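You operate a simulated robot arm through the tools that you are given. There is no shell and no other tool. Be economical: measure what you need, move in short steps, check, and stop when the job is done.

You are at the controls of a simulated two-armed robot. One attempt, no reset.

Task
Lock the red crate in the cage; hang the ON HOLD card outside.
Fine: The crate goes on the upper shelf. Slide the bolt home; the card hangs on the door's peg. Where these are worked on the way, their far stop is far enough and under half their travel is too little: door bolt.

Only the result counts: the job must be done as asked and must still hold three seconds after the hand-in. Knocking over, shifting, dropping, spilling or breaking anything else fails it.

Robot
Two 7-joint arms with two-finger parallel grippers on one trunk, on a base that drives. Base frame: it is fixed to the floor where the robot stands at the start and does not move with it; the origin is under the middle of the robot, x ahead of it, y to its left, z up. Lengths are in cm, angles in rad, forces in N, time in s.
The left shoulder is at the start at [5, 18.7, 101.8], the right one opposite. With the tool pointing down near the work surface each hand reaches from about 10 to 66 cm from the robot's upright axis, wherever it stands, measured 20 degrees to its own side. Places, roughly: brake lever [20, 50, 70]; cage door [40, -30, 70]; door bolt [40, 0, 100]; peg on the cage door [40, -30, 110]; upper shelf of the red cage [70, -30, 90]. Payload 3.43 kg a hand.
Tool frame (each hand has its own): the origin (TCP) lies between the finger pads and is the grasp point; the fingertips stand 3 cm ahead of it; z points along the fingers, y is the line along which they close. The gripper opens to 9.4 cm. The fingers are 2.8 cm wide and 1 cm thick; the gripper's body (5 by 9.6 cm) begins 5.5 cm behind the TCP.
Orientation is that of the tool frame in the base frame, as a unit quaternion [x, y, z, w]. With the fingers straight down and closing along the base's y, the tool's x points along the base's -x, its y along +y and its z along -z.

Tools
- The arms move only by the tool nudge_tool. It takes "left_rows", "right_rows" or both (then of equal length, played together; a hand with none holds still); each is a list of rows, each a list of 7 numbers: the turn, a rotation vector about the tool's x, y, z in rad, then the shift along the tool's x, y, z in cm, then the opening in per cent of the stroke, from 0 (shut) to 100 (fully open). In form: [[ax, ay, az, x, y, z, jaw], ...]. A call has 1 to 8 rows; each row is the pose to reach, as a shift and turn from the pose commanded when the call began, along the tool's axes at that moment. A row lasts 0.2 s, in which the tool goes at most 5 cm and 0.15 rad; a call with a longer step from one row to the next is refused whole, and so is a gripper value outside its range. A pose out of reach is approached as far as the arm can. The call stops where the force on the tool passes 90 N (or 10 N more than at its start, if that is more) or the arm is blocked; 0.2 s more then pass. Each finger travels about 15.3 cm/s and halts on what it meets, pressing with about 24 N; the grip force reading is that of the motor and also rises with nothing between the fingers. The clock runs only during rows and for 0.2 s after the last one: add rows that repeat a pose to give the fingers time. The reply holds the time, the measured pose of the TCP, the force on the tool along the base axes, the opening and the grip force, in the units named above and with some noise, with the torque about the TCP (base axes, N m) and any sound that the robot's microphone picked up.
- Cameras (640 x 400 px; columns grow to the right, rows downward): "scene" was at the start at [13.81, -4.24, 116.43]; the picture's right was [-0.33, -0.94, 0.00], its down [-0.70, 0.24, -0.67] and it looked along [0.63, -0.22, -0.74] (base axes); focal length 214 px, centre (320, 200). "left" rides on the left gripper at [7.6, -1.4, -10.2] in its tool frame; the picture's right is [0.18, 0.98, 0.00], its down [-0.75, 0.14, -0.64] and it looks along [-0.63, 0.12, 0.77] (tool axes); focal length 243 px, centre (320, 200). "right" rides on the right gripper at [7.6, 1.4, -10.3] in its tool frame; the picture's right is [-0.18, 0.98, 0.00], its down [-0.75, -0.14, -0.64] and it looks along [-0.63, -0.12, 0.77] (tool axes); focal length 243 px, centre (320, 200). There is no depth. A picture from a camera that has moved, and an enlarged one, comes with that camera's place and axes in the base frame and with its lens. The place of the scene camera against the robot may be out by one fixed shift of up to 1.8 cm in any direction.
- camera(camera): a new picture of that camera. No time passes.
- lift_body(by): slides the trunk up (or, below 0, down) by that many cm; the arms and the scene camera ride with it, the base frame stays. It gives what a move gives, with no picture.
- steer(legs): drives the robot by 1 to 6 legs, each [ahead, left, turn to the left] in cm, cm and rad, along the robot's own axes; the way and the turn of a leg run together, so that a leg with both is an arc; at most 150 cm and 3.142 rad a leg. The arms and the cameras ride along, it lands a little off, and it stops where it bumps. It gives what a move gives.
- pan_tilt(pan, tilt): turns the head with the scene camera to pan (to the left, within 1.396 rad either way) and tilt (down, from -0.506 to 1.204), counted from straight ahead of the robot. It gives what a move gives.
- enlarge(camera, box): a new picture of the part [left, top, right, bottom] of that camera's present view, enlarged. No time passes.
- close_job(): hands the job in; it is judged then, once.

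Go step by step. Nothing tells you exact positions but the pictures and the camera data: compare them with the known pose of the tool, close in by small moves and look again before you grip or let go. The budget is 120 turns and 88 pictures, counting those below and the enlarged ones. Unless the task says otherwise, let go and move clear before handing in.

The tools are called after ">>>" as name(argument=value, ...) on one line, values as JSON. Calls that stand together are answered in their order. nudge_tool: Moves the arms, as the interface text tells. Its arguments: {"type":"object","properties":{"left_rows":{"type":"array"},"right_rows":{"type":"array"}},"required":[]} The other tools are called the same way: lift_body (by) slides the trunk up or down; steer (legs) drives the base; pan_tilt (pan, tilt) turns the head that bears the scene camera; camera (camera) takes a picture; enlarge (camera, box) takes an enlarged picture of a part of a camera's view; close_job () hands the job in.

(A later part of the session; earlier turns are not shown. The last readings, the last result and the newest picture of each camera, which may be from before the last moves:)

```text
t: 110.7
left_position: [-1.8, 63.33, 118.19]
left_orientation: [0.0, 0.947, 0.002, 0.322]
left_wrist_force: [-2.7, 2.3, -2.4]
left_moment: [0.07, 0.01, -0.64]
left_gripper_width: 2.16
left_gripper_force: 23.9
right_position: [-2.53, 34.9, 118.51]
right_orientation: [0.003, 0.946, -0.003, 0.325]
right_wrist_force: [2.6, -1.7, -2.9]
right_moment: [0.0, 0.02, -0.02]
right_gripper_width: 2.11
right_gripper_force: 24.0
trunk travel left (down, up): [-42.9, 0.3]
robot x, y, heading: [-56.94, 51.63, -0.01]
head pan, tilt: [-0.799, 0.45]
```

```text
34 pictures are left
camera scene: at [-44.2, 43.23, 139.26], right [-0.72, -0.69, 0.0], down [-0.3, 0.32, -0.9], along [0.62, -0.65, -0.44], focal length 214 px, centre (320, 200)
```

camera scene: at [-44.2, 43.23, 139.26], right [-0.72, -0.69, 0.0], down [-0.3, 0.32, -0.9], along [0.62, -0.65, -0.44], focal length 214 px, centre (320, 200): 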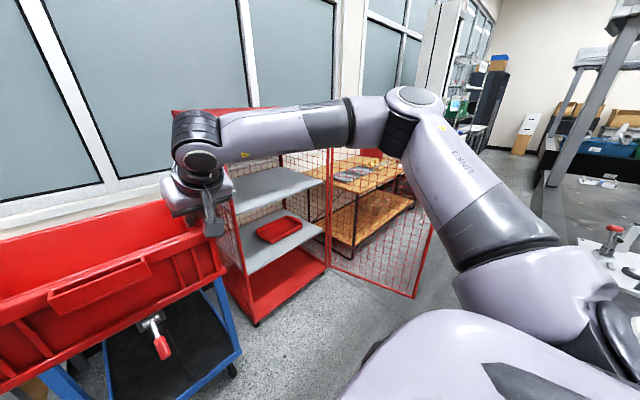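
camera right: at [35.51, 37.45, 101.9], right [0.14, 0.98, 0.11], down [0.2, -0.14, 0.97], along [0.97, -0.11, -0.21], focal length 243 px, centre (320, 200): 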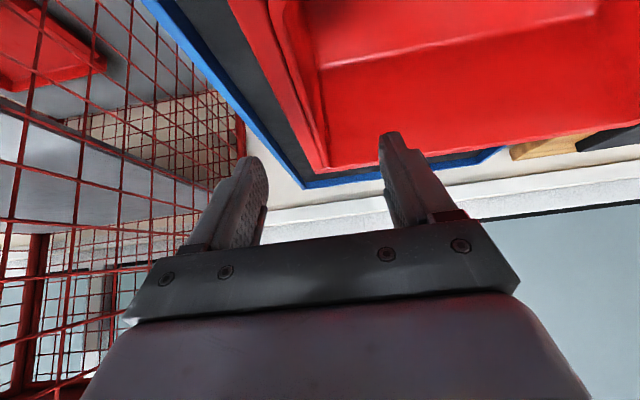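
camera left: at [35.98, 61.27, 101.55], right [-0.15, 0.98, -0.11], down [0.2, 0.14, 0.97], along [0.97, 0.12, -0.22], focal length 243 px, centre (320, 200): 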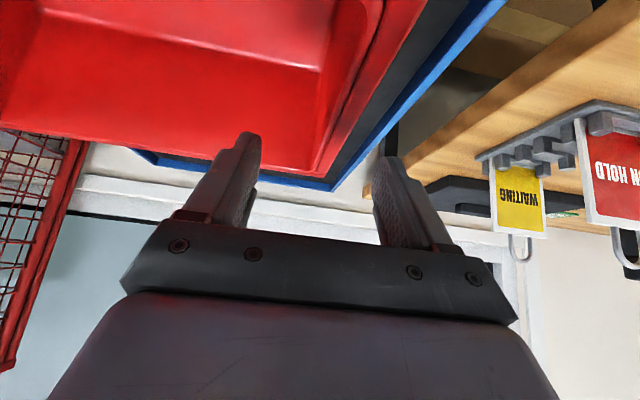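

The right elbow rides high (z ≈ 137). I test whether the hands can be lowered to shelf height with the trunk up while the elbow stays above the door's top (z ≈ 122).

>>> nudge_tool(left_rows=[[0, 0, 0, 2, 0, 2.6, 0], [0, 0, 0, 4, 0, 5.2, 0], [0, 0, 0, 6, 0, 7.8, 0], [0, 0, 0, 8, 0, 10.4, 0], [0, 0, 0, 10, 0, 13, 0], [0, 0, 0, 11.6, 0, 15, 0]], right_rows=[[0, 0, 0, 2, 0, 2.6, 0], [0, 0, 0, 4, 0, 5.2, 0], [0, 0, 0, 6, 0, 7.8, 0], [0, 0, 0, 8, 0, 10.4, 0], [0, 0, 0, 10, 0, 13, 0], [0, 0, 0, 11.6, 0, 15, 0]])

>>> camera(camera="scene")

```text
t: 112.0
left_position: [-2.4, 62.11, 99.34]
left_orientation: [0.009, 0.946, -0.012, 0.323]
left_wrist_force: [-5.2, -47.3, 2.4]
left_moment: [-0.29, 0.14, 0.08]
left_gripper_width: 2.76
left_gripper_force: 24.2
right_position: [-4.12, 33.61, 101.23]
right_orientation: [-0.005, 0.945, 0.01, 0.326]
right_wrist_force: [5.5, 47.0, -7.5]
right_moment: [-0.3, -0.09, -0.91]
right_gripper_width: 2.6
right_gripper_force: 23.7
right hand out of reach, approached as far as the arm can: row 4, 5, 6
trunk travel left (down, up): [-42.9, 0.3]
robot x, y, heading: [-56.95, 51.3, -0.016]
head pan, tilt: [-0.799, 0.45]
```

```text
33 pictures are left
camera scene: at [-44.19, 43.21, 139.26], right [-0.72, -0.69, 0.0], down [-0.3, 0.32, -0.9], along [0.62, -0.65, -0.44], focal length 214 px, centre (320, 200)
```

scene: 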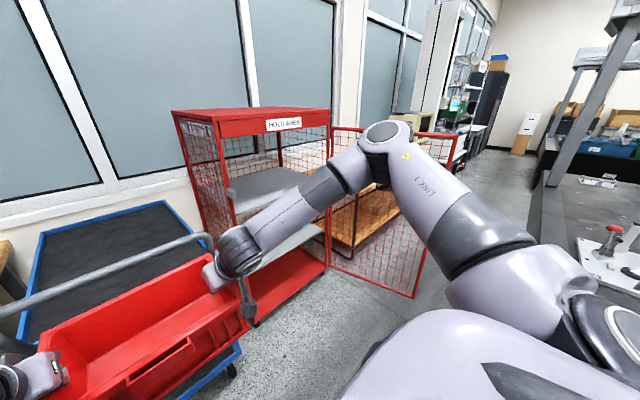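

The elbow stays near z ≈ 133, above the door top. The crate is being pulled since the right arm is at its limit; I ease by shifting the left hand and raising slightly.

>>> nudge_tool(left_rows=[[0, 0, 0, 0, -0.7, 0, 0], [0, 0, 0, -0.3, -1.3, -0.4, 0], [0, 0, 0, -0.3, -1.5, -0.4, 0]], right_rows=[[0, 0, 0, 0, 0, 0, 0], [0, 0, 0, -0.3, 0, -0.4, 0], [0, 0, 0, -0.3, 0.4, -0.4, 0]])

>>> pan_tilt(pan=0, tilt=0.7)

>>> camera(camera="scene")

```text
t: 112.8
left_position: [-2.12, 61.37, 99.62]
left_orientation: [0.005, 0.947, -0.005, 0.322]
left_wrist_force: [-6.0, -29.7, 0.8]
left_moment: [-0.13, -0.31, -0.36]
left_gripper_width: 2.24
left_gripper_force: 24.3
right_position: [-3.95, 33.09, 101.68]
right_orientation: [0.001, 0.945, 0.001, 0.326]
right_wrist_force: [6.7, 28.2, -7.2]
right_moment: [-0.32, 0.33, -1.02]
right_gripper_width: 2.25
right_gripper_force: 23.7
trunk travel left (down, up): [-42.9, 0.3]
robot x, y, heading: [-57.23, 51.71, -0.009]
head pan, tilt: [-0.799, 0.45]
```

```text
t: 114.0
left_position: [-2.13, 61.39, 99.7]
left_orientation: [0.005, 0.947, -0.005, 0.322]
left_wrist_force: [-7.4, -27.1, 0.0]
left_moment: [-0.05, 0.33, -0.41]
left_gripper_width: 2.25
left_gripper_force: 24.6
right_position: [-4.08, 33.19, 101.74]
right_orientation: [0.001, 0.945, 0.0, 0.326]
right_wrist_force: [6.5, 28.4, -6.5]
right_moment: [-0.37, -0.35, -0.95]
right_gripper_width: 2.28
right_gripper_force: 24.0
trunk travel left (down, up): [-42.9, 0.3]
robot x, y, heading: [-57.02, 51.45, -0.011]
head pan, tilt: [0.0, 0.7]
```

```text
32 pictures are left
camera scene: at [-42.05, 49.78, 137.04], right [-0.01, -1.0, 0.0], down [-0.64, 0.01, -0.76], along [0.76, -0.01, -0.64], focal length 214 px, centre (320, 200)
```

scene: 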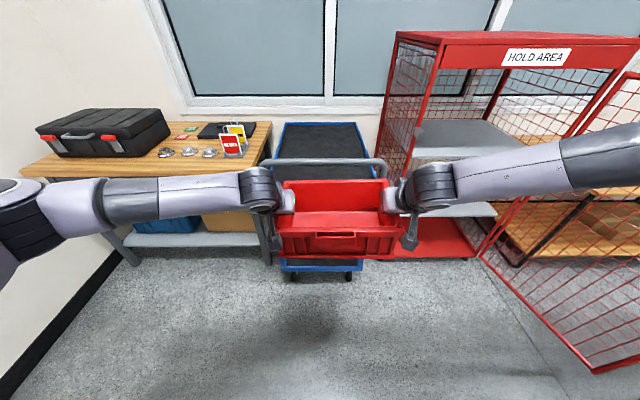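

>>> nudge_tool(left_rows=[[0, 0, 0, 0.1, -0.4, -1.2, 0], [0, 0, 0, 0.2, -0.7, -2.4, 0]], right_rows=[[0, 0, 0, 0, 0.3, 0, 0], [0, 0, 0, 0, 0.5, 0, 0]])

>>> enlarge(camera="scene", box=[370, 20, 640, 190])

```text
t: 114.6
left_position: [-3.51, 61.35, 101.43]
left_orientation: [-0.002, 0.947, 0.003, 0.321]
left_wrist_force: [-1.2, -7.1, -4.4]
left_moment: [0.2, 0.09, -0.6]
left_gripper_width: 2.17
left_gripper_force: 24.1
right_position: [-4.03, 33.0, 101.81]
right_orientation: [0.004, 0.946, -0.004, 0.325]
right_wrist_force: [2.0, 7.0, -1.6]
right_moment: [0.28, -0.04, 0.12]
right_gripper_width: 2.14
right_gripper_force: 24.1
right hand out of reach, approached as far as the arm can: row 2
trunk travel left (down, up): [-42.9, 0.3]
robot x, y, heading: [-57.32, 51.42, -0.013]
head pan, tilt: [0.0, 0.7]
```

```text
2.35 times, centred on (505, 105) of scene
camera zoom: at [-42.07, 49.79, 137.04], right [-0.01, -1.0, 0.0], down [-0.64, 0.01, -0.76], along [0.76, -0.01, -0.64], focal length 505 px, centre (-115, 424)
```

zoom: 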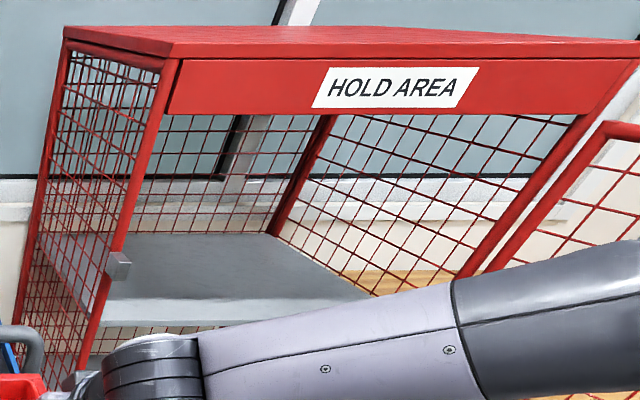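

Crate is level and forces relaxed. The cage opening is y ≈ -52…8 under a header at z ≈ 124. I drive round in front of the cage and look.

>>> steer(legs=[[0, -45, 0.012], [20, 0, 0], [0, -18, 0]])

>>> camera(camera="scene")

```text
t: 122.0
left_position: [16.77, 0.37, 101.55]
left_orientation: [-0.012, 0.947, 0.007, 0.321]
left_wrist_force: [-1.0, 20.5, -3.5]
left_moment: [0.03, 0.08, -0.64]
left_gripper_width: 2.14
left_gripper_force: 23.7
right_position: [16.96, -27.89, 101.73]
right_orientation: [-0.007, 0.946, -0.001, 0.325]
right_wrist_force: [1.5, -20.9, -1.8]
right_moment: [0.1, 0.0, 0.39]
right_gripper_width: 2.12
right_gripper_force: 24.6
trunk travel left (down, up): [-42.9, 0.3]
robot x, y, heading: [-36.47, -10.55, 0.015]
head pan, tilt: [0.0, 0.7]
```

```text
30 pictures are left
camera scene: at [-21.48, -12.0, 137.04], right [0.01, -1.0, 0.0], down [-0.64, -0.01, -0.76], along [0.76, 0.01, -0.64], focal length 214 px, centre (320, 200)
```

scene: 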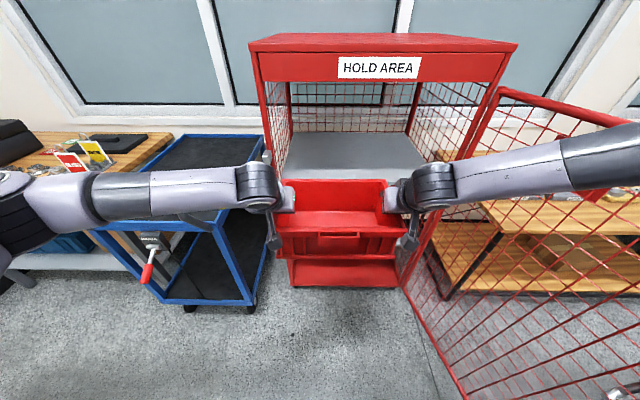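

Nicely aligned. I zoom in on the shelf's front right corner to fix its height and edge.

>>> enlarge(camera="scene", box=[250, 90, 510, 290])

```text
2.00 times, centred on (380, 190) of scene
camera zoom: at [-21.48, -12.0, 137.04], right [0.01, -1.0, 0.0], down [-0.64, -0.01, -0.76], along [0.76, 0.01, -0.64], focal length 429 px, centre (200, 220)
```

zoom: 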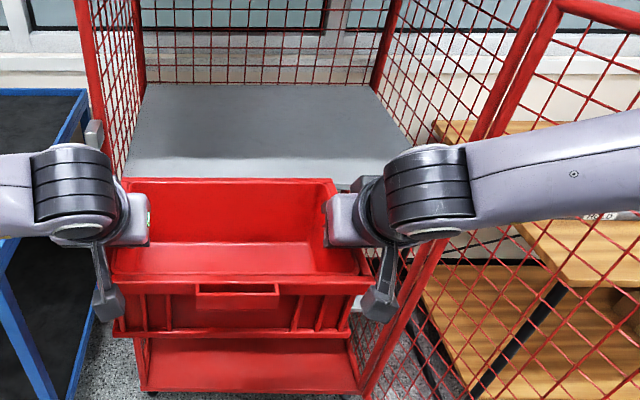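

The shelf's front edge is recessed (x ≈ 52–57, z ≈ 89–92). I raise the crate 3 cm, shift right and advance in steps.

>>> nudge_tool(left_rows=[[0, 0, 0, -0.9, 0, -1.2, 0], [0, 0, 0, -1.8, 0, -2.4, 0]], right_rows=[[0, 0, 0, -0.9, 0, -1.2, 0], [0, 0, 0, -1.8, 0, -2.4, 0]])

>>> steer(legs=[[10, -9, -0.015], [18, 0, 0]])

>>> camera(camera="scene")

```text
t: 122.6
left_position: [16.71, 0.45, 104.43]
left_orientation: [-0.012, 0.947, 0.006, 0.321]
left_wrist_force: [-2.2, 0.9, -4.2]
left_moment: [0.1, -0.28, -0.65]
left_gripper_width: 2.14
left_gripper_force: 23.6
right_position: [16.93, -27.82, 104.73]
right_orientation: [-0.007, 0.946, -0.002, 0.324]
right_wrist_force: [1.6, -2.0, -2.1]
right_moment: [0.18, 0.34, 0.08]
right_gripper_width: 2.12
right_gripper_force: 23.6
trunk travel left (down, up): [-42.9, 0.3]
robot x, y, heading: [-36.55, -10.07, 0.016]
head pan, tilt: [0.0, 0.7]
```

```text
t: 125.2
left_position: [45.05, -9.52, 104.38]
left_orientation: [-0.006, 0.947, 0.005, 0.322]
left_wrist_force: [-0.8, 2.7, -3.7]
left_moment: [0.14, 0.22, -0.6]
left_gripper_width: 2.16
left_gripper_force: 24.0
right_position: [44.61, -37.63, 104.72]
right_orientation: [0.0, 0.946, -0.005, 0.324]
right_wrist_force: [1.8, -2.0, -1.5]
right_moment: [0.13, -0.16, 0.13]
right_gripper_width: 2.13
right_gripper_force: 23.6
trunk travel left (down, up): [-42.9, 0.3]
robot x, y, heading: [-8.27, -19.8, -0.006]
head pan, tilt: [0.0, 0.7]
```

```text
28 pictures are left
camera scene: at [6.53, -21.22, 137.03], right [0.0, -1.0, 0.0], down [-0.65, 0.0, -0.76], along [0.76, 0.0, -0.65], focal length 214 px, centre (320, 200)
```

scene: 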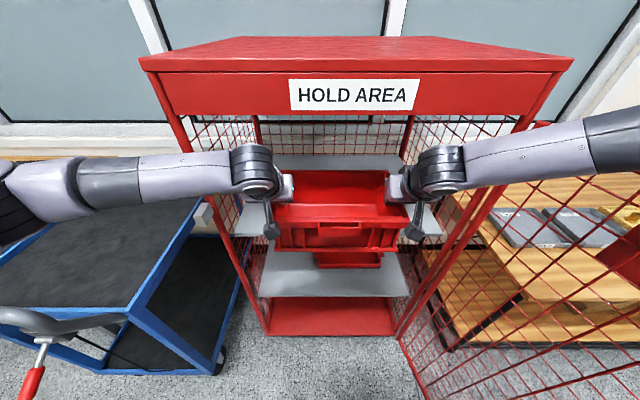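

>>> enlarge(camera="scene", box=[200, 130, 460, 290])

```text
2.46 times, centred on (330, 210) of scene
camera zoom: at [6.53, -21.22, 137.03], right [0.0, -1.0, 0.0], down [-0.65, 0.0, -0.76], along [0.76, 0.0, -0.65], focal length 528 px, centre (295, 175)
```

zoom: 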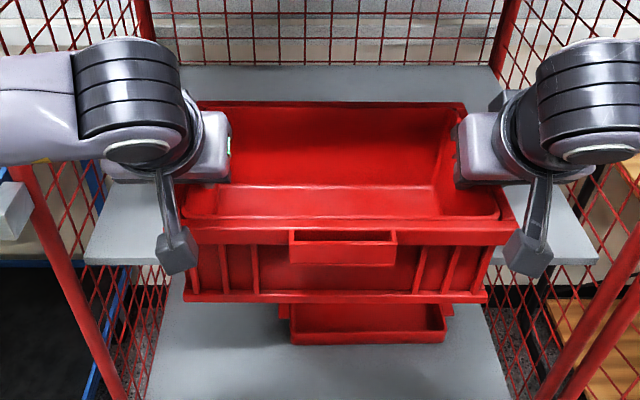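

Shelf edge is near x ≈ 50, z between 85 and 90. I lower with the arms first (keeping the right elbow above the door), watching the limits.

>>> nudge_tool(left_rows=[[0, 0, 0, 0.6, -0.6, 0.8, 0], [0, 0, 0, 1.2, -1.2, 1.6, 0], [0, 0, 0, 1.8, -1.8, 2.4, 0], [0, 0, 0, 2.4, -2.4, 3.2, 0], [0, 0, 0, 3, -3, 4, 0]], right_rows=[[0, 0, 0, 0.6, -0.6, 0.8, 0], [0, 0, 0, 1.2, -1.2, 1.6, 0], [0, 0, 0, 1.8, -1.8, 2.4, 0], [0, 0, 0, 2.4, -2.4, 3.2, 0], [0, 0, 0, 3, -3, 4, 0]])

```text
t: 126.4
left_position: [44.97, -12.55, 99.58]
left_orientation: [-0.003, 0.947, 0.003, 0.322]
left_wrist_force: [-2.7, -4.1, -3.7]
left_moment: [0.13, -0.02, -0.65]
left_gripper_width: 2.11
left_gripper_force: 24.3
right_position: [44.63, -40.76, 99.74]
right_orientation: [-0.001, 0.946, -0.003, 0.325]
right_wrist_force: [1.6, 3.5, -2.1]
right_moment: [0.1, 0.09, -0.03]
right_gripper_width: 2.12
right_gripper_force: 24.4
trunk travel left (down, up): [-42.9, 0.3]
robot x, y, heading: [-8.51, -19.31, 0.003]
head pan, tilt: [0.0, 0.7]
```

>>> steer(legs=[[5, 2, 0]])

>>> nudge_tool(left_rows=[[0, 0, 0, 0.6, -0.4, 0.8, 0], [0, 0, 0, 1.2, -0.8, 1.6, 0], [0, 0, 0, 1.8, -1.2, 2.4, 0], [0, 0, 0, 2.4, -1.5, 3.2, 0]], right_rows=[[0, 0, 0, 0.6, -0.4, 0.8, 0], [0, 0, 0, 1.2, -0.8, 1.6, 0], [0, 0, 0, 1.8, -1.2, 2.4, 0], [0, 0, 0, 2.4, -1.5, 3.2, 0]])

>>> camera(camera="scene")

```text
t: 127.4
left_position: [49.98, -10.54, 99.29]
left_orientation: [-0.004, 0.947, 0.004, 0.32]
left_wrist_force: [-2.5, -9.8, -4.7]
left_moment: [0.12, 0.27, -0.54]
left_gripper_width: 2.14
left_gripper_force: 23.8
right_position: [49.59, -38.8, 99.66]
right_orientation: [-0.001, 0.946, -0.003, 0.323]
right_wrist_force: [2.0, 10.1, -2.7]
right_moment: [0.12, -0.21, -0.04]
right_gripper_width: 2.12
right_gripper_force: 23.6
trunk travel left (down, up): [-42.9, 0.3]
robot x, y, heading: [-3.65, -17.38, -0.006]
head pan, tilt: [0.0, 0.7]
```

```text
t: 128.4
left_position: [49.81, -11.99, 95.7]
left_orientation: [-0.004, 0.946, 0.002, 0.325]
left_wrist_force: [-2.0, 2.8, 16.1]
left_moment: [-0.15, -0.11, -0.4]
left_gripper_width: 2.12
left_gripper_force: 24.5
right_position: [49.39, -40.43, 96.32]
right_orientation: [-0.001, 0.945, -0.003, 0.328]
right_wrist_force: [3.8, 4.8, 16.7]
right_moment: [0.21, -0.04, 0.4]
right_gripper_width: 2.14
right_gripper_force: 24.1
right hand out of reach, approached as far as the arm can: row 4
trunk travel left (down, up): [-42.9, 0.3]
robot x, y, heading: [-3.54, -17.76, -0.006]
head pan, tilt: [0.0, 0.7]
```

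```text
26 pictures are left
camera scene: at [11.09, -19.13, 137.13], right [0.0, -1.0, 0.0], down [-0.64, 0.0, -0.77], along [0.77, 0.0, -0.64], focal length 214 px, centre (320, 200)
```

scene: 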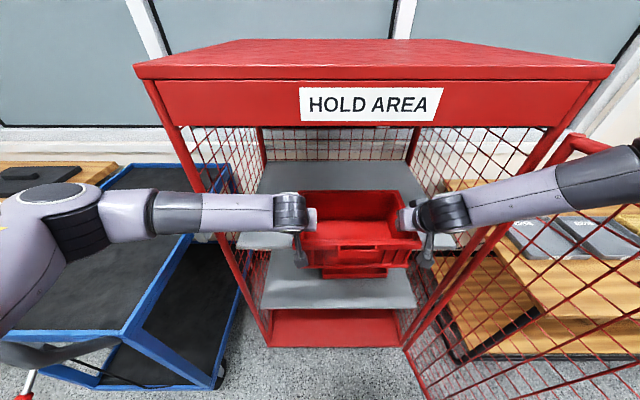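

The crate's far part now rests on the shelf (upward reaction 16 N each; shelf z ≈ 89). Holding with the right hand, I regrip the left hand 6 cm nearer the front corner, then the right.

>>> nudge_tool(left_rows=[[0, 0, 0, 0, 0, 0, 35], [0, 0, 0, 0, 0, 0, 60], [0, 0, 0, 1.6, 0, -1.2, 60], [0, 0, 0, 3.2, 0, -2.4, 60], [0, 0, 0, 4.7, 0, -3.7, 60], [0, 0, 0, 4.7, 0, -3.7, 30], [0, 0, 0, 4.7, 0, -3.7, 0], [0, 0, 0, 4.7, 0, -3.7, 0]])

>>> camera(camera="scene")

```text
t: 130.2
left_position: [43.98, -12.29, 95.7]
left_orientation: [-0.002, 0.946, 0.0, 0.323]
left_wrist_force: [9.3, -24.6, 4.2]
left_moment: [0.45, -0.21, 1.25]
left_gripper_width: 2.41
left_gripper_force: 24.0
right_position: [49.23, -40.21, 95.83]
right_orientation: [-0.004, 0.947, 0.002, 0.323]
right_wrist_force: [-11.8, 22.8, -2.0]
right_moment: [-0.06, 0.32, 0.77]
right_gripper_width: 2.43
right_gripper_force: 23.9
trunk travel left (down, up): [-42.9, 0.3]
robot x, y, heading: [-3.34, -17.38, -0.003]
head pan, tilt: [0.0, 0.7]
```

```text
25 pictures are left
camera scene: at [11.33, -19.3, 137.05], right [0.0, -1.0, 0.0], down [-0.64, 0.0, -0.77], along [0.77, 0.0, -0.64], focal length 214 px, centre (320, 200)
```

scene: 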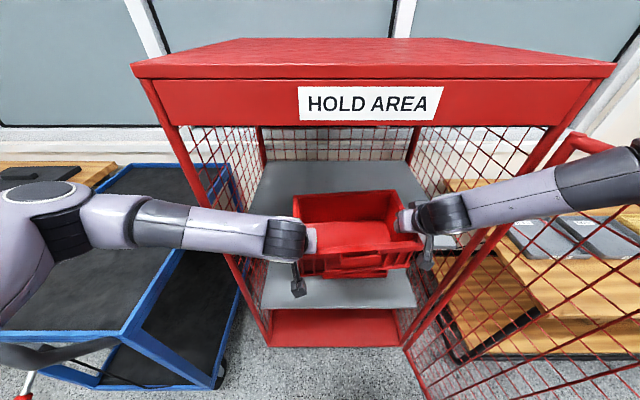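

>>> nudge_tool(right_rows=[[0, 0, 0, 0, 0, 0, 35], [0, 0, 0, 0, 0, 0, 60], [0, 0, 0, 1.6, 0, -1.2, 60], [0, 0, 0, 3, 0, -2.3, 60], [0, 0, 0, 4.4, 0, -3.4, 60], [0, 0, 0, 4.4, 0, -3.4, 30], [0, 0, 0, 4.4, 0, -3.4, 0], [0, 0, 0, 4.4, 0, -3.4, 0]])

>>> camera(camera="scene")

```text
t: 132.0
left_position: [43.82, -12.08, 95.53]
left_orientation: [-0.003, 0.947, 0.002, 0.32]
left_wrist_force: [5.8, -13.5, -0.1]
left_moment: [0.18, 0.01, 0.81]
left_gripper_width: 2.16
left_gripper_force: 24.1
right_position: [43.87, -40.48, 95.85]
right_orientation: [-0.003, 0.946, 0.0, 0.323]
right_wrist_force: [-7.7, 13.8, 4.6]
right_moment: [0.01, 0.22, 0.64]
right_gripper_width: 2.16
right_gripper_force: 24.5
trunk travel left (down, up): [-42.9, 0.3]
robot x, y, heading: [-3.29, -17.37, -0.002]
head pan, tilt: [0.0, 0.7]
```

```text
24 pictures are left
camera scene: at [11.35, -19.25, 137.05], right [0.0, -1.0, 0.0], down [-0.64, 0.0, -0.77], along [0.77, 0.0, -0.64], focal length 214 px, centre (320, 200)
```

scene: 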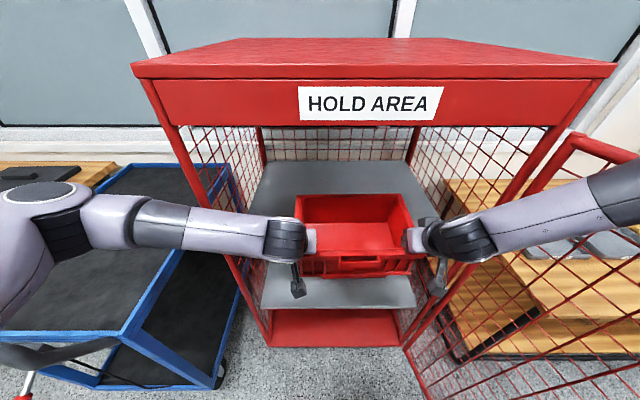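

Both hands now hold near the front corners. I push the crate in by extending the arms 6 cm.

>>> nudge_tool(left_rows=[[0, 0, 0, -1.1, 0, 0.2, 0], [0, 0, 0, -1.9, 0, 0.8, 0], [0, 0, 0, -2.7, 0, 1.4, 0], [0, 0, 0, -3.5, 0, 2.0, 0], [0, 0, 0, -4.3, 0, 2.6, 0], [0, 0, 0, -5.0, 0, 3.2, 0]], right_rows=[[0, 0, 0, -1.1, 0, 0.2, 0], [0, 0, 0, -1.9, 0, 0.8, 0], [0, 0, 0, -2.7, 0, 1.4, 0], [0, 0, 0, -3.5, 0, 2.0, 0], [0, 0, 0, -4.3, 0, 2.6, 0], [0, 0, 0, -5.0, 0, 3.2, 0]])

>>> camera(camera="scene")

```text
t: 133.4
left_position: [49.87, -12.27, 96.0]
left_orientation: [-0.003, 0.947, 0.002, 0.321]
left_wrist_force: [2.5, -17.6, -1.3]
left_moment: [-0.12, 0.57, 0.4]
left_gripper_width: 2.14
left_gripper_force: 24.0
right_position: [49.75, -40.45, 96.34]
right_orientation: [0.0, 0.946, -0.003, 0.323]
right_wrist_force: [-3.5, 16.7, -4.0]
right_moment: [-0.06, -0.22, 0.53]
right_gripper_width: 2.17
right_gripper_force: 23.9
trunk travel left (down, up): [-42.9, 0.3]
robot x, y, heading: [-3.81, -17.49, -0.005]
head pan, tilt: [0.0, 0.7]
```

```text
23 pictures are left
camera scene: at [11.44, -19.28, 137.05], right [0.0, -1.0, 0.0], down [-0.64, 0.0, -0.76], along [0.76, 0.0, -0.64], focal length 214 px, centre (320, 200)
```

scene: 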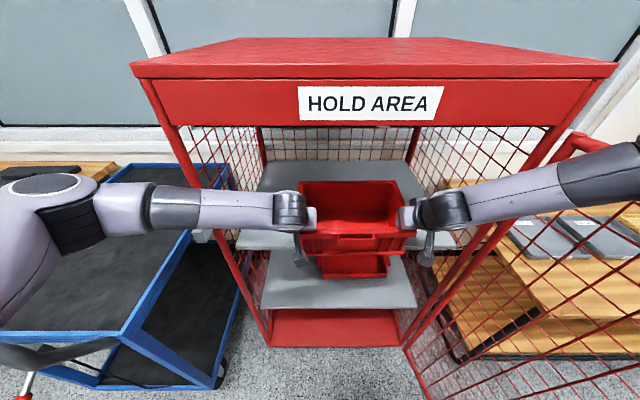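

The crate is about 80–90 % on the shelf. I set it down, release, and withdraw both hands along their axes.

>>> nudge_tool(left_rows=[[0, 0, 0, 0.4, 0, 0.5, 0], [0, 0, 0, 0.4, 0, 0.5, 30], [0, 0, 0, 0.4, 0, 0.5, 60], [0, 0, 0, 0.4, 0, -2.5, 60], [0, 0, 0, 0.4, 0, -5.5, 60], [0, 0, 0, 0.4, 0, -8.5, 60], [0, 0, 0, 1.4, 0, -11.5, 40], [0, 0, 0, 4, 0, -13.5, 0]], right_rows=[[0, 0, 0, 0.4, 0, 0.5, 0], [0, 0, 0, 0.4, 0, 0.5, 30], [0, 0, 0, 0.4, 0, 0.5, 60], [0, 0, 0, 0.4, 0, -2.5, 60], [0, 0, 0, 0.4, 0, -5.5, 60], [0, 0, 0, 0.4, 0, -8.5, 60], [0, 0, 0, 1.4, 0, -11.5, 40], [0, 0, 0, 4, 0, -13.5, 0]])

>>> enlarge(camera="scene", box=[220, 130, 460, 290])

```text
t: 135.2
left_position: [38.62, -12.31, 104.21]
left_orientation: [-0.003, 0.947, 0.003, 0.322]
left_wrist_force: [-0.6, -0.2, -0.1]
left_moment: [0.0, 0.03, 0.02]
left_gripper_width: 0.03
left_gripper_force: 23.9
right_position: [38.12, -40.49, 104.68]
right_orientation: [0.0, 0.946, -0.003, 0.324]
right_wrist_force: [0.5, -0.5, 0.0]
right_moment: [-0.01, 0.03, 0.0]
right_gripper_width: 0.0
right_gripper_force: 23.6
trunk travel left (down, up): [-42.9, 0.3]
robot x, y, heading: [-3.24, -17.53, -0.0]
head pan, tilt: [0.0, 0.7]
```

```text
2.50 times, centred on (340, 210) of scene
camera zoom: at [11.33, -19.3, 137.06], right [0.0, -1.0, 0.0], down [-0.64, 0.0, -0.77], along [0.77, 0.0, -0.64], focal length 536 px, centre (270, 175)
```

zoom: 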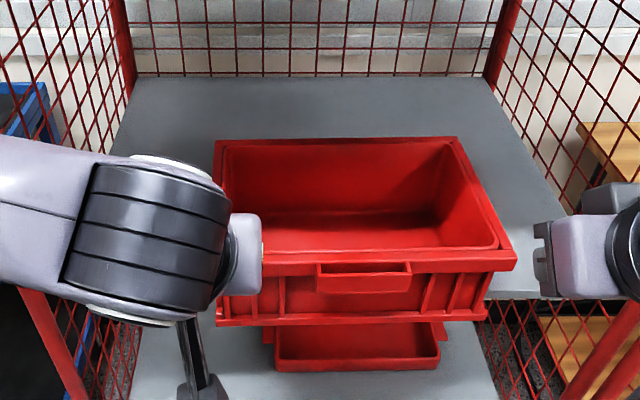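

The crate overhangs the shelf edge by a couple of cm. I push its front wall with both closed hands.

>>> nudge_tool(left_rows=[[0, 0, 0, 2, -1.5, 1, 0], [0, 0, 0, 4, -3, 3, 0], [0, 0, 0, 5.5, -4, 5, 0], [0, 0, 0, 6.2, -4, 7, 0], [0, 0, 0, 5.4, -4, 7.5, 0]], right_rows=[[0, 0, 0, 2, 1.5, 1, 0], [0, 0, 0, 4, 3, 3, 0], [0, 0, 0, 5.5, 4, 5, 0], [0, 0, 0, 6.2, 4, 7, 0], [0, 0, 0, 5.4, 4, 7.5, 0]])

>>> nudge_tool(left_rows=[[0, 0, 0, -1.6, 0, 1.2, 0], [0, 0, 0, -3.2, 0, 2.4, 0], [0, 0, 0, -4.8, 0, 3.6, 0], [0, 0, 0, -6.4, 0, 4.8, 0], [0, 0, 0, -8, 0, 6.1, 0], [0, 0, 0, -9, 0, 6.9, 0]], right_rows=[[0, 0, 0, -1.6, 0, 1.2, 0], [0, 0, 0, -3.2, 0, 2.4, 0], [0, 0, 0, -4.8, 0, 3.6, 0], [0, 0, 0, -6.4, 0, 4.8, 0], [0, 0, 0, -8, 0, 6.1, 0], [0, 0, 0, -9, 0, 6.9, 0]])

>>> enlarge(camera="scene", box=[220, 130, 460, 290])

```text
t: 136.4
left_position: [38.77, -16.14, 95.01]
left_orientation: [-0.003, 0.947, 0.003, 0.321]
left_wrist_force: [0.6, -0.2, 0.5]
left_moment: [-0.01, 0.06, 0.01]
left_gripper_width: 0.01
left_gripper_force: 24.1
right_position: [38.64, -36.84, 95.72]
right_orientation: [0.0, 0.946, -0.002, 0.324]
right_wrist_force: [0.0, -0.4, 0.3]
right_moment: [0.0, 0.01, -0.01]
right_gripper_width: 0.01
right_gripper_force: 23.9
right hand out of reach, approached as far as the arm can: row 4, 5
trunk travel left (down, up): [-42.9, 0.3]
robot x, y, heading: [-3.25, -17.38, -0.003]
head pan, tilt: [0.0, 0.7]
```

```text
t: 137.8
left_position: [50.16, -16.15, 95.01]
left_orientation: [-0.005, 0.947, 0.004, 0.321]
left_wrist_force: [-0.8, -0.1, -0.4]
left_moment: [-0.02, 0.01, 0.0]
left_gripper_width: 0.0
left_gripper_force: 23.9
right_position: [48.54, -38.63, 97.42]
right_orientation: [0.0, 0.945, -0.003, 0.326]
right_wrist_force: [-0.2, 0.4, 0.2]
right_moment: [0.0, -0.02, 0.01]
right_gripper_width: 0.02
right_gripper_force: 24.3
right hand out of reach, approached as far as the arm can: row 2, 3, 4, 5, 6
trunk travel left (down, up): [-42.9, 0.3]
robot x, y, heading: [-3.03, -17.52, -0.003]
head pan, tilt: [0.0, 0.7]
```

```text
2.50 times, centred on (340, 210) of scene
camera zoom: at [11.38, -19.26, 137.05], right [0.0, -1.0, 0.0], down [-0.64, 0.0, -0.77], along [0.77, 0.0, -0.64], focal length 536 px, centre (270, 175)
```

zoom: 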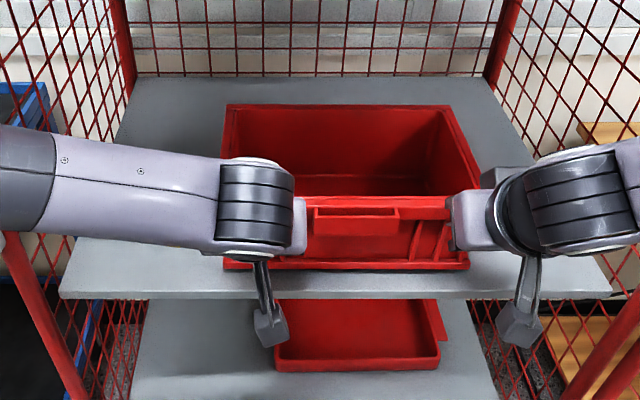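

The crate stands fully on the upper shelf. Now I withdraw and face the open door; plan: straddle the door's top rail with the left fingers from above and pull it shut by driving.

>>> steer(legs=[[-26, 3, 0], [0, 8, 0], [0, 0, -1.4]])

>>> nudge_tool(left_rows=[[0, 0.1, 0, 0, 0, -3, 0], [0, 0.2, 0, 0, 0, -6, 0], [0, 0.3, 0, 0, 0, -9, 0], [0, 0.4, 0, 0, 0, -12, 0], [0, 0.5, 0, 0, 0, -15, 30], [0, 0.6, 0, -1, 0, -18, 60], [0, 0.66, 0, -3, 0, -21, 100], [0, 0.66, 0, -6, 0, -24, 100]], right_rows=[[0, 0.1, 0, 1, 0, -3, 0], [0, 0.2, 0, 2, 0, -6, 0], [0, 0.3, 0, 3, 0, -9, 0], [0, 0.4, 0, 4, 0, -12, 0], [0, 0.5, 0, 6, -1, -12, 0], [0, 0.6, 0, 8, -2, -12, 0], [0, 0.66, 0, 10, -3, -12, 0], [0, 0.66, 0, 12, -4, -12, 0]])

>>> pan_tilt(pan=0.1, tilt=0.5)

>>> camera(camera="scene")

```text
t: 144.1
left_position: [-18.71, -59.1, 95.24]
left_orientation: [0.606, 0.728, -0.204, 0.248]
left_wrist_force: [0.6, 0.6, 0.2]
left_moment: [0.01, 0.03, -0.01]
left_gripper_width: 0.0
left_gripper_force: 24.4
right_position: [-41.05, -61.49, 97.22]
right_orientation: [0.608, 0.724, -0.211, 0.247]
right_wrist_force: [-0.4, -0.6, -0.2]
right_moment: [-0.02, -0.04, 0.0]
right_gripper_width: 0.0
right_gripper_force: 24.1
trunk travel left (down, up): [-42.9, 0.3]
robot x, y, heading: [-29.22, -6.43, -1.397]
head pan, tilt: [0.0, 0.7]
```

```text
t: 145.8
left_position: [-20.48, -49.09, 118.06]
left_orientation: [0.64, 0.768, 0.003, 0.0]
left_wrist_force: [-0.2, 0.1, -0.8]
left_moment: [0.02, 0.03, 0.02]
left_gripper_width: 9.39
left_gripper_force: 0.0
right_position: [-48.07, -45.63, 99.46]
right_orientation: [0.643, 0.766, -0.002, -0.002]
right_wrist_force: [-0.5, 0.4, -1.0]
right_moment: [-0.01, 0.0, 0.01]
right_gripper_width: 0.02
right_gripper_force: 23.9
trunk travel left (down, up): [-42.9, 0.3]
robot x, y, heading: [-29.3, -6.59, -1.403]
head pan, tilt: [0.0, 0.7]
```

```text
t: 146.6
left_position: [-20.55, -49.17, 118.02]
left_orientation: [0.639, 0.769, 0.003, -0.001]
left_wrist_force: [-0.8, 0.2, 0.5]
left_moment: [-0.03, 0.0, 0.01]
left_gripper_width: 9.42
left_gripper_force: 0.1
right_position: [-47.94, -45.72, 99.4]
right_orientation: [0.643, 0.765, -0.003, -0.001]
right_wrist_force: [0.0, 0.6, -0.2]
right_moment: [-0.01, 0.0, 0.01]
right_gripper_width: 0.0
right_gripper_force: 23.4
trunk travel left (down, up): [-42.9, 0.3]
robot x, y, heading: [-29.38, -6.57, -1.4]
head pan, tilt: [0.099, 0.499]
```

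```text
20 pictures are left
camera scene: at [-25.53, -22.67, 138.82], right [-0.96, -0.27, 0.0], down [-0.13, 0.46, -0.88], along [0.23, -0.85, -0.48], focal length 214 px, centre (320, 200)
```

scene: 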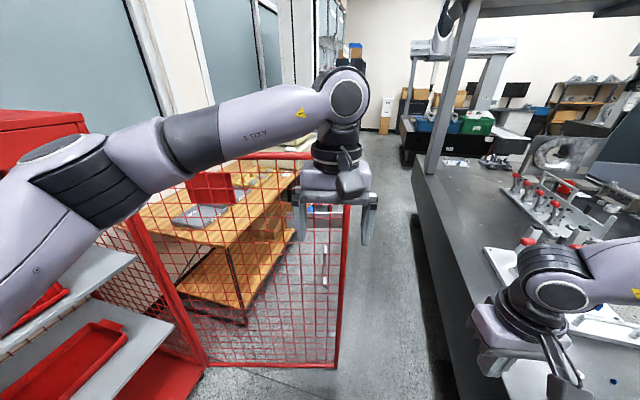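

The door is seen at about 105°, edge near (-17, -72). I rotate the left gripper to straddle the rail and raise it.

>>> nudge_tool(left_rows=[[0, 0, 0.15, 0, 0, -1.5, 100], [0, 0, 0.3, 0, 0, -3, 100], [0, 0, 0.45, 0, 0, -4.5, 100], [0, 0, 0.6, 0, 0, -6, 100], [0, 0, 0.75, 0, 0, -7.5, 100], [0, 0, 0.9, 0, 0, -9, 100], [0, 0, 1.05, 0, 0, -10, 100], [0, 0, 1.2, 0, 0, -10, 100]])

```text
t: 148.4
left_position: [-21.21, -46.54, 126.62]
left_orientation: [0.962, 0.274, 0.002, -0.002]
left_wrist_force: [0.2, 0.3, -0.3]
left_moment: [-0.02, 0.01, 0.01]
left_gripper_width: 9.39
left_gripper_force: 0.0
left hand out of reach, approached as far as the arm can: row 8
right_position: [-48.06, -45.54, 99.37]
right_orientation: [0.643, 0.766, -0.003, 0.0]
right_wrist_force: [-0.7, -0.5, 0.0]
right_moment: [-0.01, 0.0, 0.02]
right_gripper_width: 0.0
right_gripper_force: 24.1
trunk travel left (down, up): [-42.9, 0.3]
robot x, y, heading: [-29.56, -6.62, -1.399]
head pan, tilt: [0.099, 0.499]
```

>>> nudge_tool(left_rows=[[0, 0, 0, 0, 0, -1.5, 100], [0, 0, 0, 0, 0, -3, 100], [0, 0, 0, 0, 0, -4.5, 100]])

>>> enlarge(camera="scene", box=[200, 80, 400, 230])

```text
t: 149.2
left_position: [-21.55, -44.81, 130.09]
left_orientation: [0.962, 0.275, 0.001, -0.001]
left_wrist_force: [0.3, 0.5, -0.2]
left_moment: [0.02, 0.01, 0.04]
left_gripper_width: 9.41
left_gripper_force: 0.1
left hand out of reach, approached as far as the arm can: row 1, 2, 3
right_position: [-48.18, -45.58, 99.5]
right_orientation: [0.643, 0.766, -0.003, 0.0]
right_wrist_force: [0.2, 0.5, 0.9]
right_moment: [0.01, 0.04, 0.01]
right_gripper_width: 0.0
right_gripper_force: 24.0
trunk travel left (down, up): [-42.9, 0.3]
robot x, y, heading: [-29.33, -6.47, -1.401]
head pan, tilt: [0.099, 0.499]
```

```text
2.67 times, centred on (300, 155) of scene
camera zoom: at [-25.53, -22.64, 138.82], right [-0.96, -0.27, 0.0], down [-0.13, 0.46, -0.88], along [0.23, -0.85, -0.48], focal length 572 px, centre (373, 320)
```

zoom: 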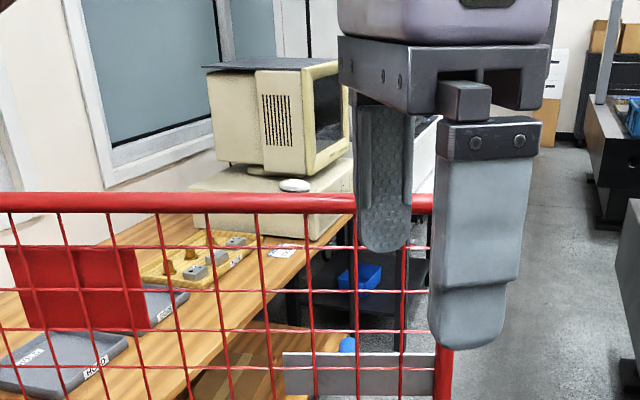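

Rail top is at z ≈ 124.4, my fingertips at 127. I drive so the fingers stand over the rail.

>>> steer(legs=[[26.6, 9, 0]])

>>> camera(camera="left")

```text
t: 151.1
left_position: [-8.01, -69.37, 129.98]
left_orientation: [0.961, 0.277, 0.001, -0.002]
left_wrist_force: [0.6, -0.1, 0.0]
left_moment: [0.02, 0.03, 0.01]
left_gripper_width: 9.39
left_gripper_force: 0.0
right_position: [-34.45, -70.19, 99.41]
right_orientation: [0.642, 0.767, -0.002, -0.001]
right_wrist_force: [0.5, 0.2, 0.3]
right_moment: [0.0, 0.0, 0.02]
right_gripper_width: 0.02
right_gripper_force: 24.6
trunk travel left (down, up): [-42.9, 0.3]
robot x, y, heading: [-16.28, -30.74, -1.398]
head pan, tilt: [0.099, 0.499]
```

```text
18 pictures are left
camera left: at [-2.22, -64.09, 140.18], right [0.68, -0.73, 0.0], down [-0.56, -0.52, 0.64], along [-0.47, -0.43, -0.77], focal length 243 px, centre (320, 200)
```

left: 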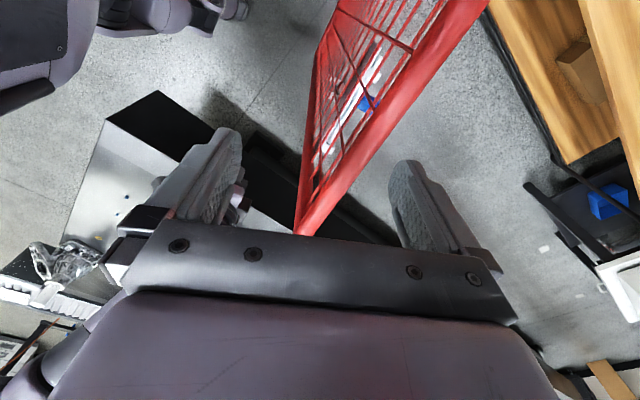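

The rail passes between the fingers. I lower 7 cm and pull by driving backward.

>>> lift_body(by=-7)

>>> steer(legs=[[-22, -3, 0]])

>>> camera(camera="scene")

```text
t: 152.0
left_position: [-7.92, -69.26, 125.52]
left_orientation: [0.961, 0.276, -0.012, 0.015]
left_wrist_force: [-1.8, -1.0, 25.6]
left_moment: [-0.84, -0.86, 0.15]
left_gripper_width: 9.38
left_gripper_force: 0.1
right_position: [-34.38, -70.24, 93.23]
right_orientation: [0.643, 0.766, -0.002, -0.001]
right_wrist_force: [0.3, -1.3, 0.3]
right_moment: [0.04, 0.0, 0.0]
right_gripper_width: 0.0
right_gripper_force: 23.8
trunk travel left (down, up): [-36.7, 6.4]
robot x, y, heading: [-16.06, -31.06, -1.399]
head pan, tilt: [0.099, 0.499]
stopped: the force on the tool passed its limit at 107 N (the readings are from after the stop); the commanded pose is now the measured one
```

```text
t: 153.7
left_position: [-14.84, -47.56, 125.47]
left_orientation: [0.962, 0.271, -0.01, 0.015]
left_wrist_force: [3.3, 0.2, 36.9]
left_moment: [-1.3, -1.45, 0.31]
left_gripper_width: 9.41
left_gripper_force: 0.1
right_position: [-41.29, -48.67, 93.38]
right_orientation: [0.644, 0.765, -0.003, -0.001]
right_wrist_force: [-0.5, -1.1, 0.6]
right_moment: [0.03, 0.01, 0.0]
right_gripper_width: 0.0
right_gripper_force: 23.7
trunk travel left (down, up): [-36.7, 6.4]
robot x, y, heading: [-22.27, -9.91, -1.399]
head pan, tilt: [0.099, 0.499]
```

```text
17 pictures are left
camera scene: at [-18.77, -25.58, 132.72], right [-0.96, -0.27, 0.0], down [-0.13, 0.46, -0.88], along [0.23, -0.85, -0.48], focal length 214 px, centre (320, 200)
```

scene: 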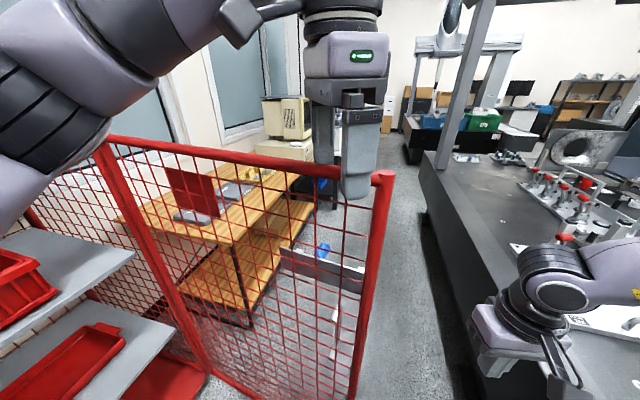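

The door follows (now about 85°). Continue along the arc.

>>> steer(legs=[[-20, 9, 0]])

>>> camera(camera="scene")

```text
t: 155.4
left_position: [-9.34, -26.62, 125.37]
left_orientation: [0.963, 0.27, -0.011, 0.015]
left_wrist_force: [2.1, -1.7, 20.8]
left_moment: [-0.88, -0.64, -0.07]
left_gripper_width: 9.39
left_gripper_force: 0.1
right_position: [-35.8, -27.54, 93.39]
right_orientation: [0.645, 0.764, -0.003, -0.001]
right_wrist_force: [0.1, 0.0, -1.1]
right_moment: [-0.01, 0.02, -0.02]
right_gripper_width: 0.02
right_gripper_force: 24.2
trunk travel left (down, up): [-36.7, 6.4]
robot x, y, heading: [-17.29, 11.07, -1.402]
head pan, tilt: [0.099, 0.499]
```

```text
16 pictures are left
camera scene: at [-13.24, -4.64, 132.7], right [-0.96, -0.26, 0.0], down [-0.13, 0.46, -0.88], along [0.23, -0.85, -0.48], focal length 214 px, centre (320, 200)
```

scene: 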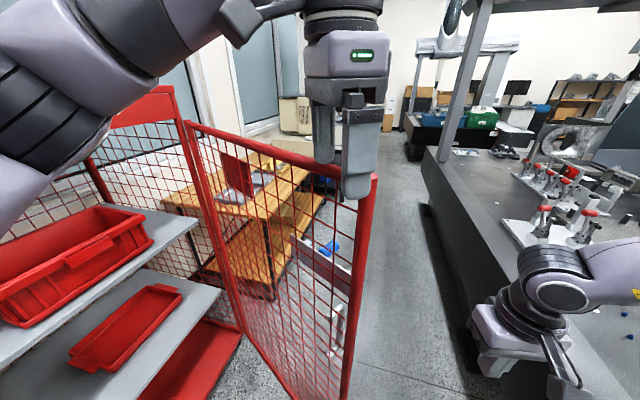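

Door now about 62°. One more diagonal pull, then I will push from outside.

>>> steer(legs=[[-9, 10, 0]])

>>> lift_body(by=6.3)

>>> camera(camera="scene")

```text
t: 157.0
left_position: [-1.15, -16.22, 125.47]
left_orientation: [0.963, 0.27, -0.012, 0.015]
left_wrist_force: [0.1, -1.3, 10.3]
left_moment: [-0.45, -0.23, -0.08]
left_gripper_width: 9.39
left_gripper_force: 0.0
right_position: [-27.46, -17.13, 93.29]
right_orientation: [0.645, 0.764, -0.003, -0.002]
right_wrist_force: [0.0, 0.1, 0.1]
right_moment: [-0.01, 0.01, 0.0]
right_gripper_width: 0.0
right_gripper_force: 24.1
trunk travel left (down, up): [-36.7, 6.4]
robot x, y, heading: [-9.05, 21.79, -1.399]
head pan, tilt: [0.099, 0.499]
```

```text
t: 158.0
left_position: [-1.1, -16.24, 131.64]
left_orientation: [0.963, 0.27, -0.011, 0.015]
left_wrist_force: [-0.1, -1.0, 0.1]
left_moment: [0.01, 0.01, 0.01]
left_gripper_width: 9.37
left_gripper_force: 0.1
right_position: [-27.58, -17.2, 99.55]
right_orientation: [0.645, 0.765, -0.002, -0.001]
right_wrist_force: [-0.5, -0.7, -0.4]
right_moment: [-0.01, -0.03, -0.03]
right_gripper_width: 0.0
right_gripper_force: 24.7
trunk travel left (down, up): [-43.0, 0.1]
robot x, y, heading: [-8.89, 21.8, -1.403]
head pan, tilt: [0.099, 0.499]
```

```text
15 pictures are left
camera scene: at [-4.99, 5.76, 138.97], right [-0.96, -0.26, 0.0], down [-0.13, 0.46, -0.88], along [0.23, -0.85, -0.48], focal length 214 px, centre (320, 200)
```

scene: 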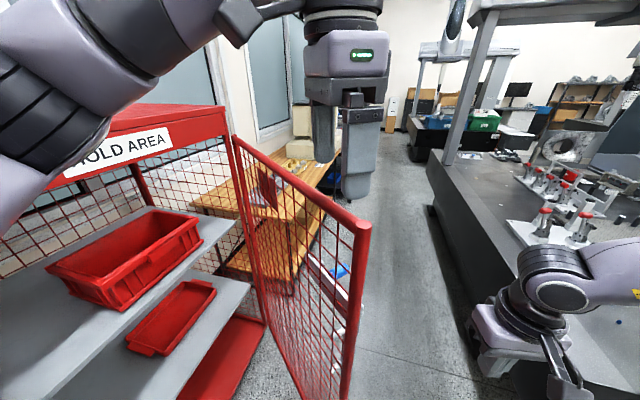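

The right hand is already on the outer side; turning the robot left will sweep it against the door's outer face and close it further.

>>> steer(legs=[[0, 0, 1.0]])

>>> pan_tilt(pan=-0.2, tilt=0.6)

>>> camera(camera="scene")

```text
t: 160.3
left_position: [22.72, 1.2, 131.68]
left_orientation: [0.788, 0.616, -0.003, 0.018]
left_wrist_force: [-0.1, 0.4, -0.2]
left_moment: [-0.01, 0.02, 0.01]
left_gripper_width: 9.39
left_gripper_force: 0.0
right_position: [3.99, -18.33, 99.39]
right_orientation: [0.319, 0.948, -0.008, -0.008]
right_wrist_force: [-20.2, -9.9, 11.9]
right_moment: [1.37, -2.35, -0.19]
right_gripper_width: 0.0
right_gripper_force: 24.0
trunk travel left (down, up): [-43.0, 0.1]
robot x, y, heading: [-9.35, 23.06, -0.617]
head pan, tilt: [0.099, 0.499]
stopped in leg 1: the robot was blocked; the commanded pose is now the measured one
```

```text
t: 161.1
left_position: [22.51, 1.26, 131.76]
left_orientation: [0.787, 0.616, -0.003, 0.018]
left_wrist_force: [-0.2, -0.4, 0.4]
left_moment: [0.03, -0.02, 0.01]
left_gripper_width: 9.41
left_gripper_force: 0.0
right_position: [4.02, -18.54, 99.42]
right_orientation: [0.317, 0.948, -0.008, -0.008]
right_wrist_force: [-22.9, -10.7, 10.0]
right_moment: [1.8, -2.07, -0.59]
right_gripper_width: 0.02
right_gripper_force: 24.0
trunk travel left (down, up): [-43.0, 0.1]
robot x, y, heading: [-9.54, 22.91, -0.62]
head pan, tilt: [-0.201, 0.6]
```

```text
14 pictures are left
camera scene: at [1.46, 11.43, 138.09], right [-0.73, -0.68, 0.0], down [-0.38, 0.41, -0.83], along [0.56, -0.6, -0.56], focal length 214 px, centre (320, 200)
```

scene: 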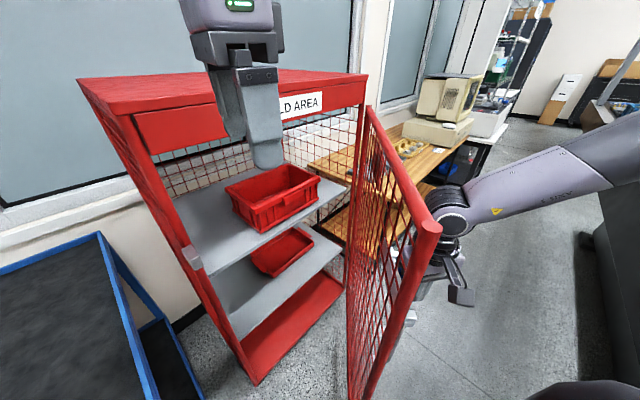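

The sweep jammed sideways. I push the door with the right arm along its closing direction instead.

>>> nudge_tool(right_rows=[[0, 0, 0, 0, 2, 0, 0], [0, 0, 0, -0.5, 4, 0, 0], [0, 0, 0, -1, 6, 0, 0], [0, 0, 0, -1.8, 8, 0, 0], [0, 0, 0, -2.6, 10, 0, 0], [0, 0, 0, -3.6, 12, 0, 0], [0, 0, 0, -5, 14, 0, 0], [0, 0, 0, -6.5, 15.5, 0, 0]])

>>> camera(camera="scene")

```text
t: 161.5
left_position: [22.46, 1.43, 131.83]
left_orientation: [0.788, 0.616, -0.003, 0.018]
left_wrist_force: [0.7, 1.2, 0.9]
left_moment: [-0.08, -0.01, 0.02]
left_gripper_width: 9.39
left_gripper_force: 0.1
right_position: [4.07, -18.3, 99.39]
right_orientation: [0.332, 0.943, -0.016, -0.011]
right_wrist_force: [-38.5, -30.2, 12.6]
right_moment: [3.41, -4.7, -0.65]
right_gripper_width: 0.02
right_gripper_force: 23.5
trunk travel left (down, up): [-43.0, 0.1]
robot x, y, heading: [-9.35, 23.21, -0.624]
head pan, tilt: [-0.201, 0.6]
stopped in row 1 (right hand): the force on the tool passed its limit at 105 N (the readings are from after the stop); the commanded pose is now the measured one
```

```text
13 pictures are left
camera scene: at [1.3, 11.53, 138.11], right [-0.73, -0.68, 0.0], down [-0.38, 0.41, -0.83], along [0.56, -0.61, -0.56], focal length 214 px, centre (320, 200)
```

scene: 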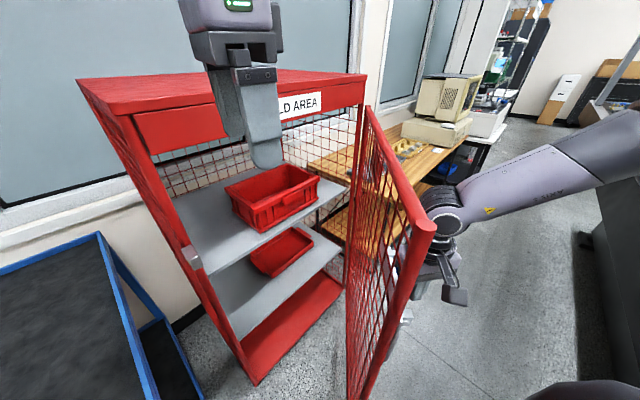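

The robot's own base corner blocks the door's bottom. I back the base off, straighten to heading 0, and look.

>>> steer(legs=[[-12, -18.4, 0], [0, 0, 0.62]])

>>> nudge_tool(right_rows=[[0, 0, 0, -3, 0, 0, 0], [0, 0, 0, -6, 0, 0, 0], [0, 0, 0, -9, 0, 0, 0], [0, 0, 0, -12, 0, 0, 0], [0, 0, 0, -15, 0, 0, 0], [0, 0, 0, -18, 0, 0, 0]])

>>> camera(camera="scene")

```text
t: 165.4
left_position: [8.98, 15.5, 131.61]
left_orientation: [0.569, 0.822, 0.001, 0.019]
left_wrist_force: [-0.3, -0.3, 0.1]
left_moment: [-0.03, 0.03, -0.01]
left_gripper_width: 9.39
left_gripper_force: 0.2
right_position: [5.04, -10.8, 99.47]
right_orientation: [0.032, 0.999, -0.017, -0.006]
right_wrist_force: [-1.5, 0.4, -0.2]
right_moment: [-0.01, 0.01, -0.01]
right_gripper_width: 0.0
right_gripper_force: 24.4
trunk travel left (down, up): [-43.0, 0.1]
robot x, y, heading: [-30.0, 15.19, -0.015]
head pan, tilt: [-0.201, 0.6]
```

```text
t: 166.6
left_position: [8.87, 15.75, 131.68]
left_orientation: [0.568, 0.823, 0.001, 0.019]
left_wrist_force: [-0.7, -0.9, -0.4]
left_moment: [0.06, 0.02, -0.03]
left_gripper_width: 9.39
left_gripper_force: 0.1
right_position: [16.99, -8.78, 99.5]
right_orientation: [0.011, 1.0, 0.007, -0.02]
right_wrist_force: [-12.5, 27.6, 12.7]
right_moment: [-0.33, -0.32, 0.24]
right_gripper_width: 0.0
right_gripper_force: 24.0
trunk travel left (down, up): [-43.0, 0.1]
robot x, y, heading: [-29.79, 15.48, -0.01]
head pan, tilt: [-0.201, 0.6]
stopped in row 5 (right hand): the force on the tool passed its limit at 98 N (the readings are from after the stop); the commanded pose is now the measured one
```

```text
12 pictures are left
camera scene: at [-15.1, 11.48, 138.13], right [-0.21, -0.98, 0.0], down [-0.55, 0.12, -0.83], along [0.81, -0.18, -0.56], focal length 214 px, centre (320, 200)
```

scene: 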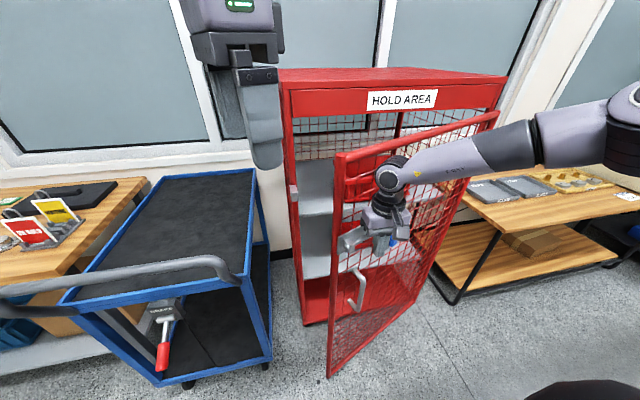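

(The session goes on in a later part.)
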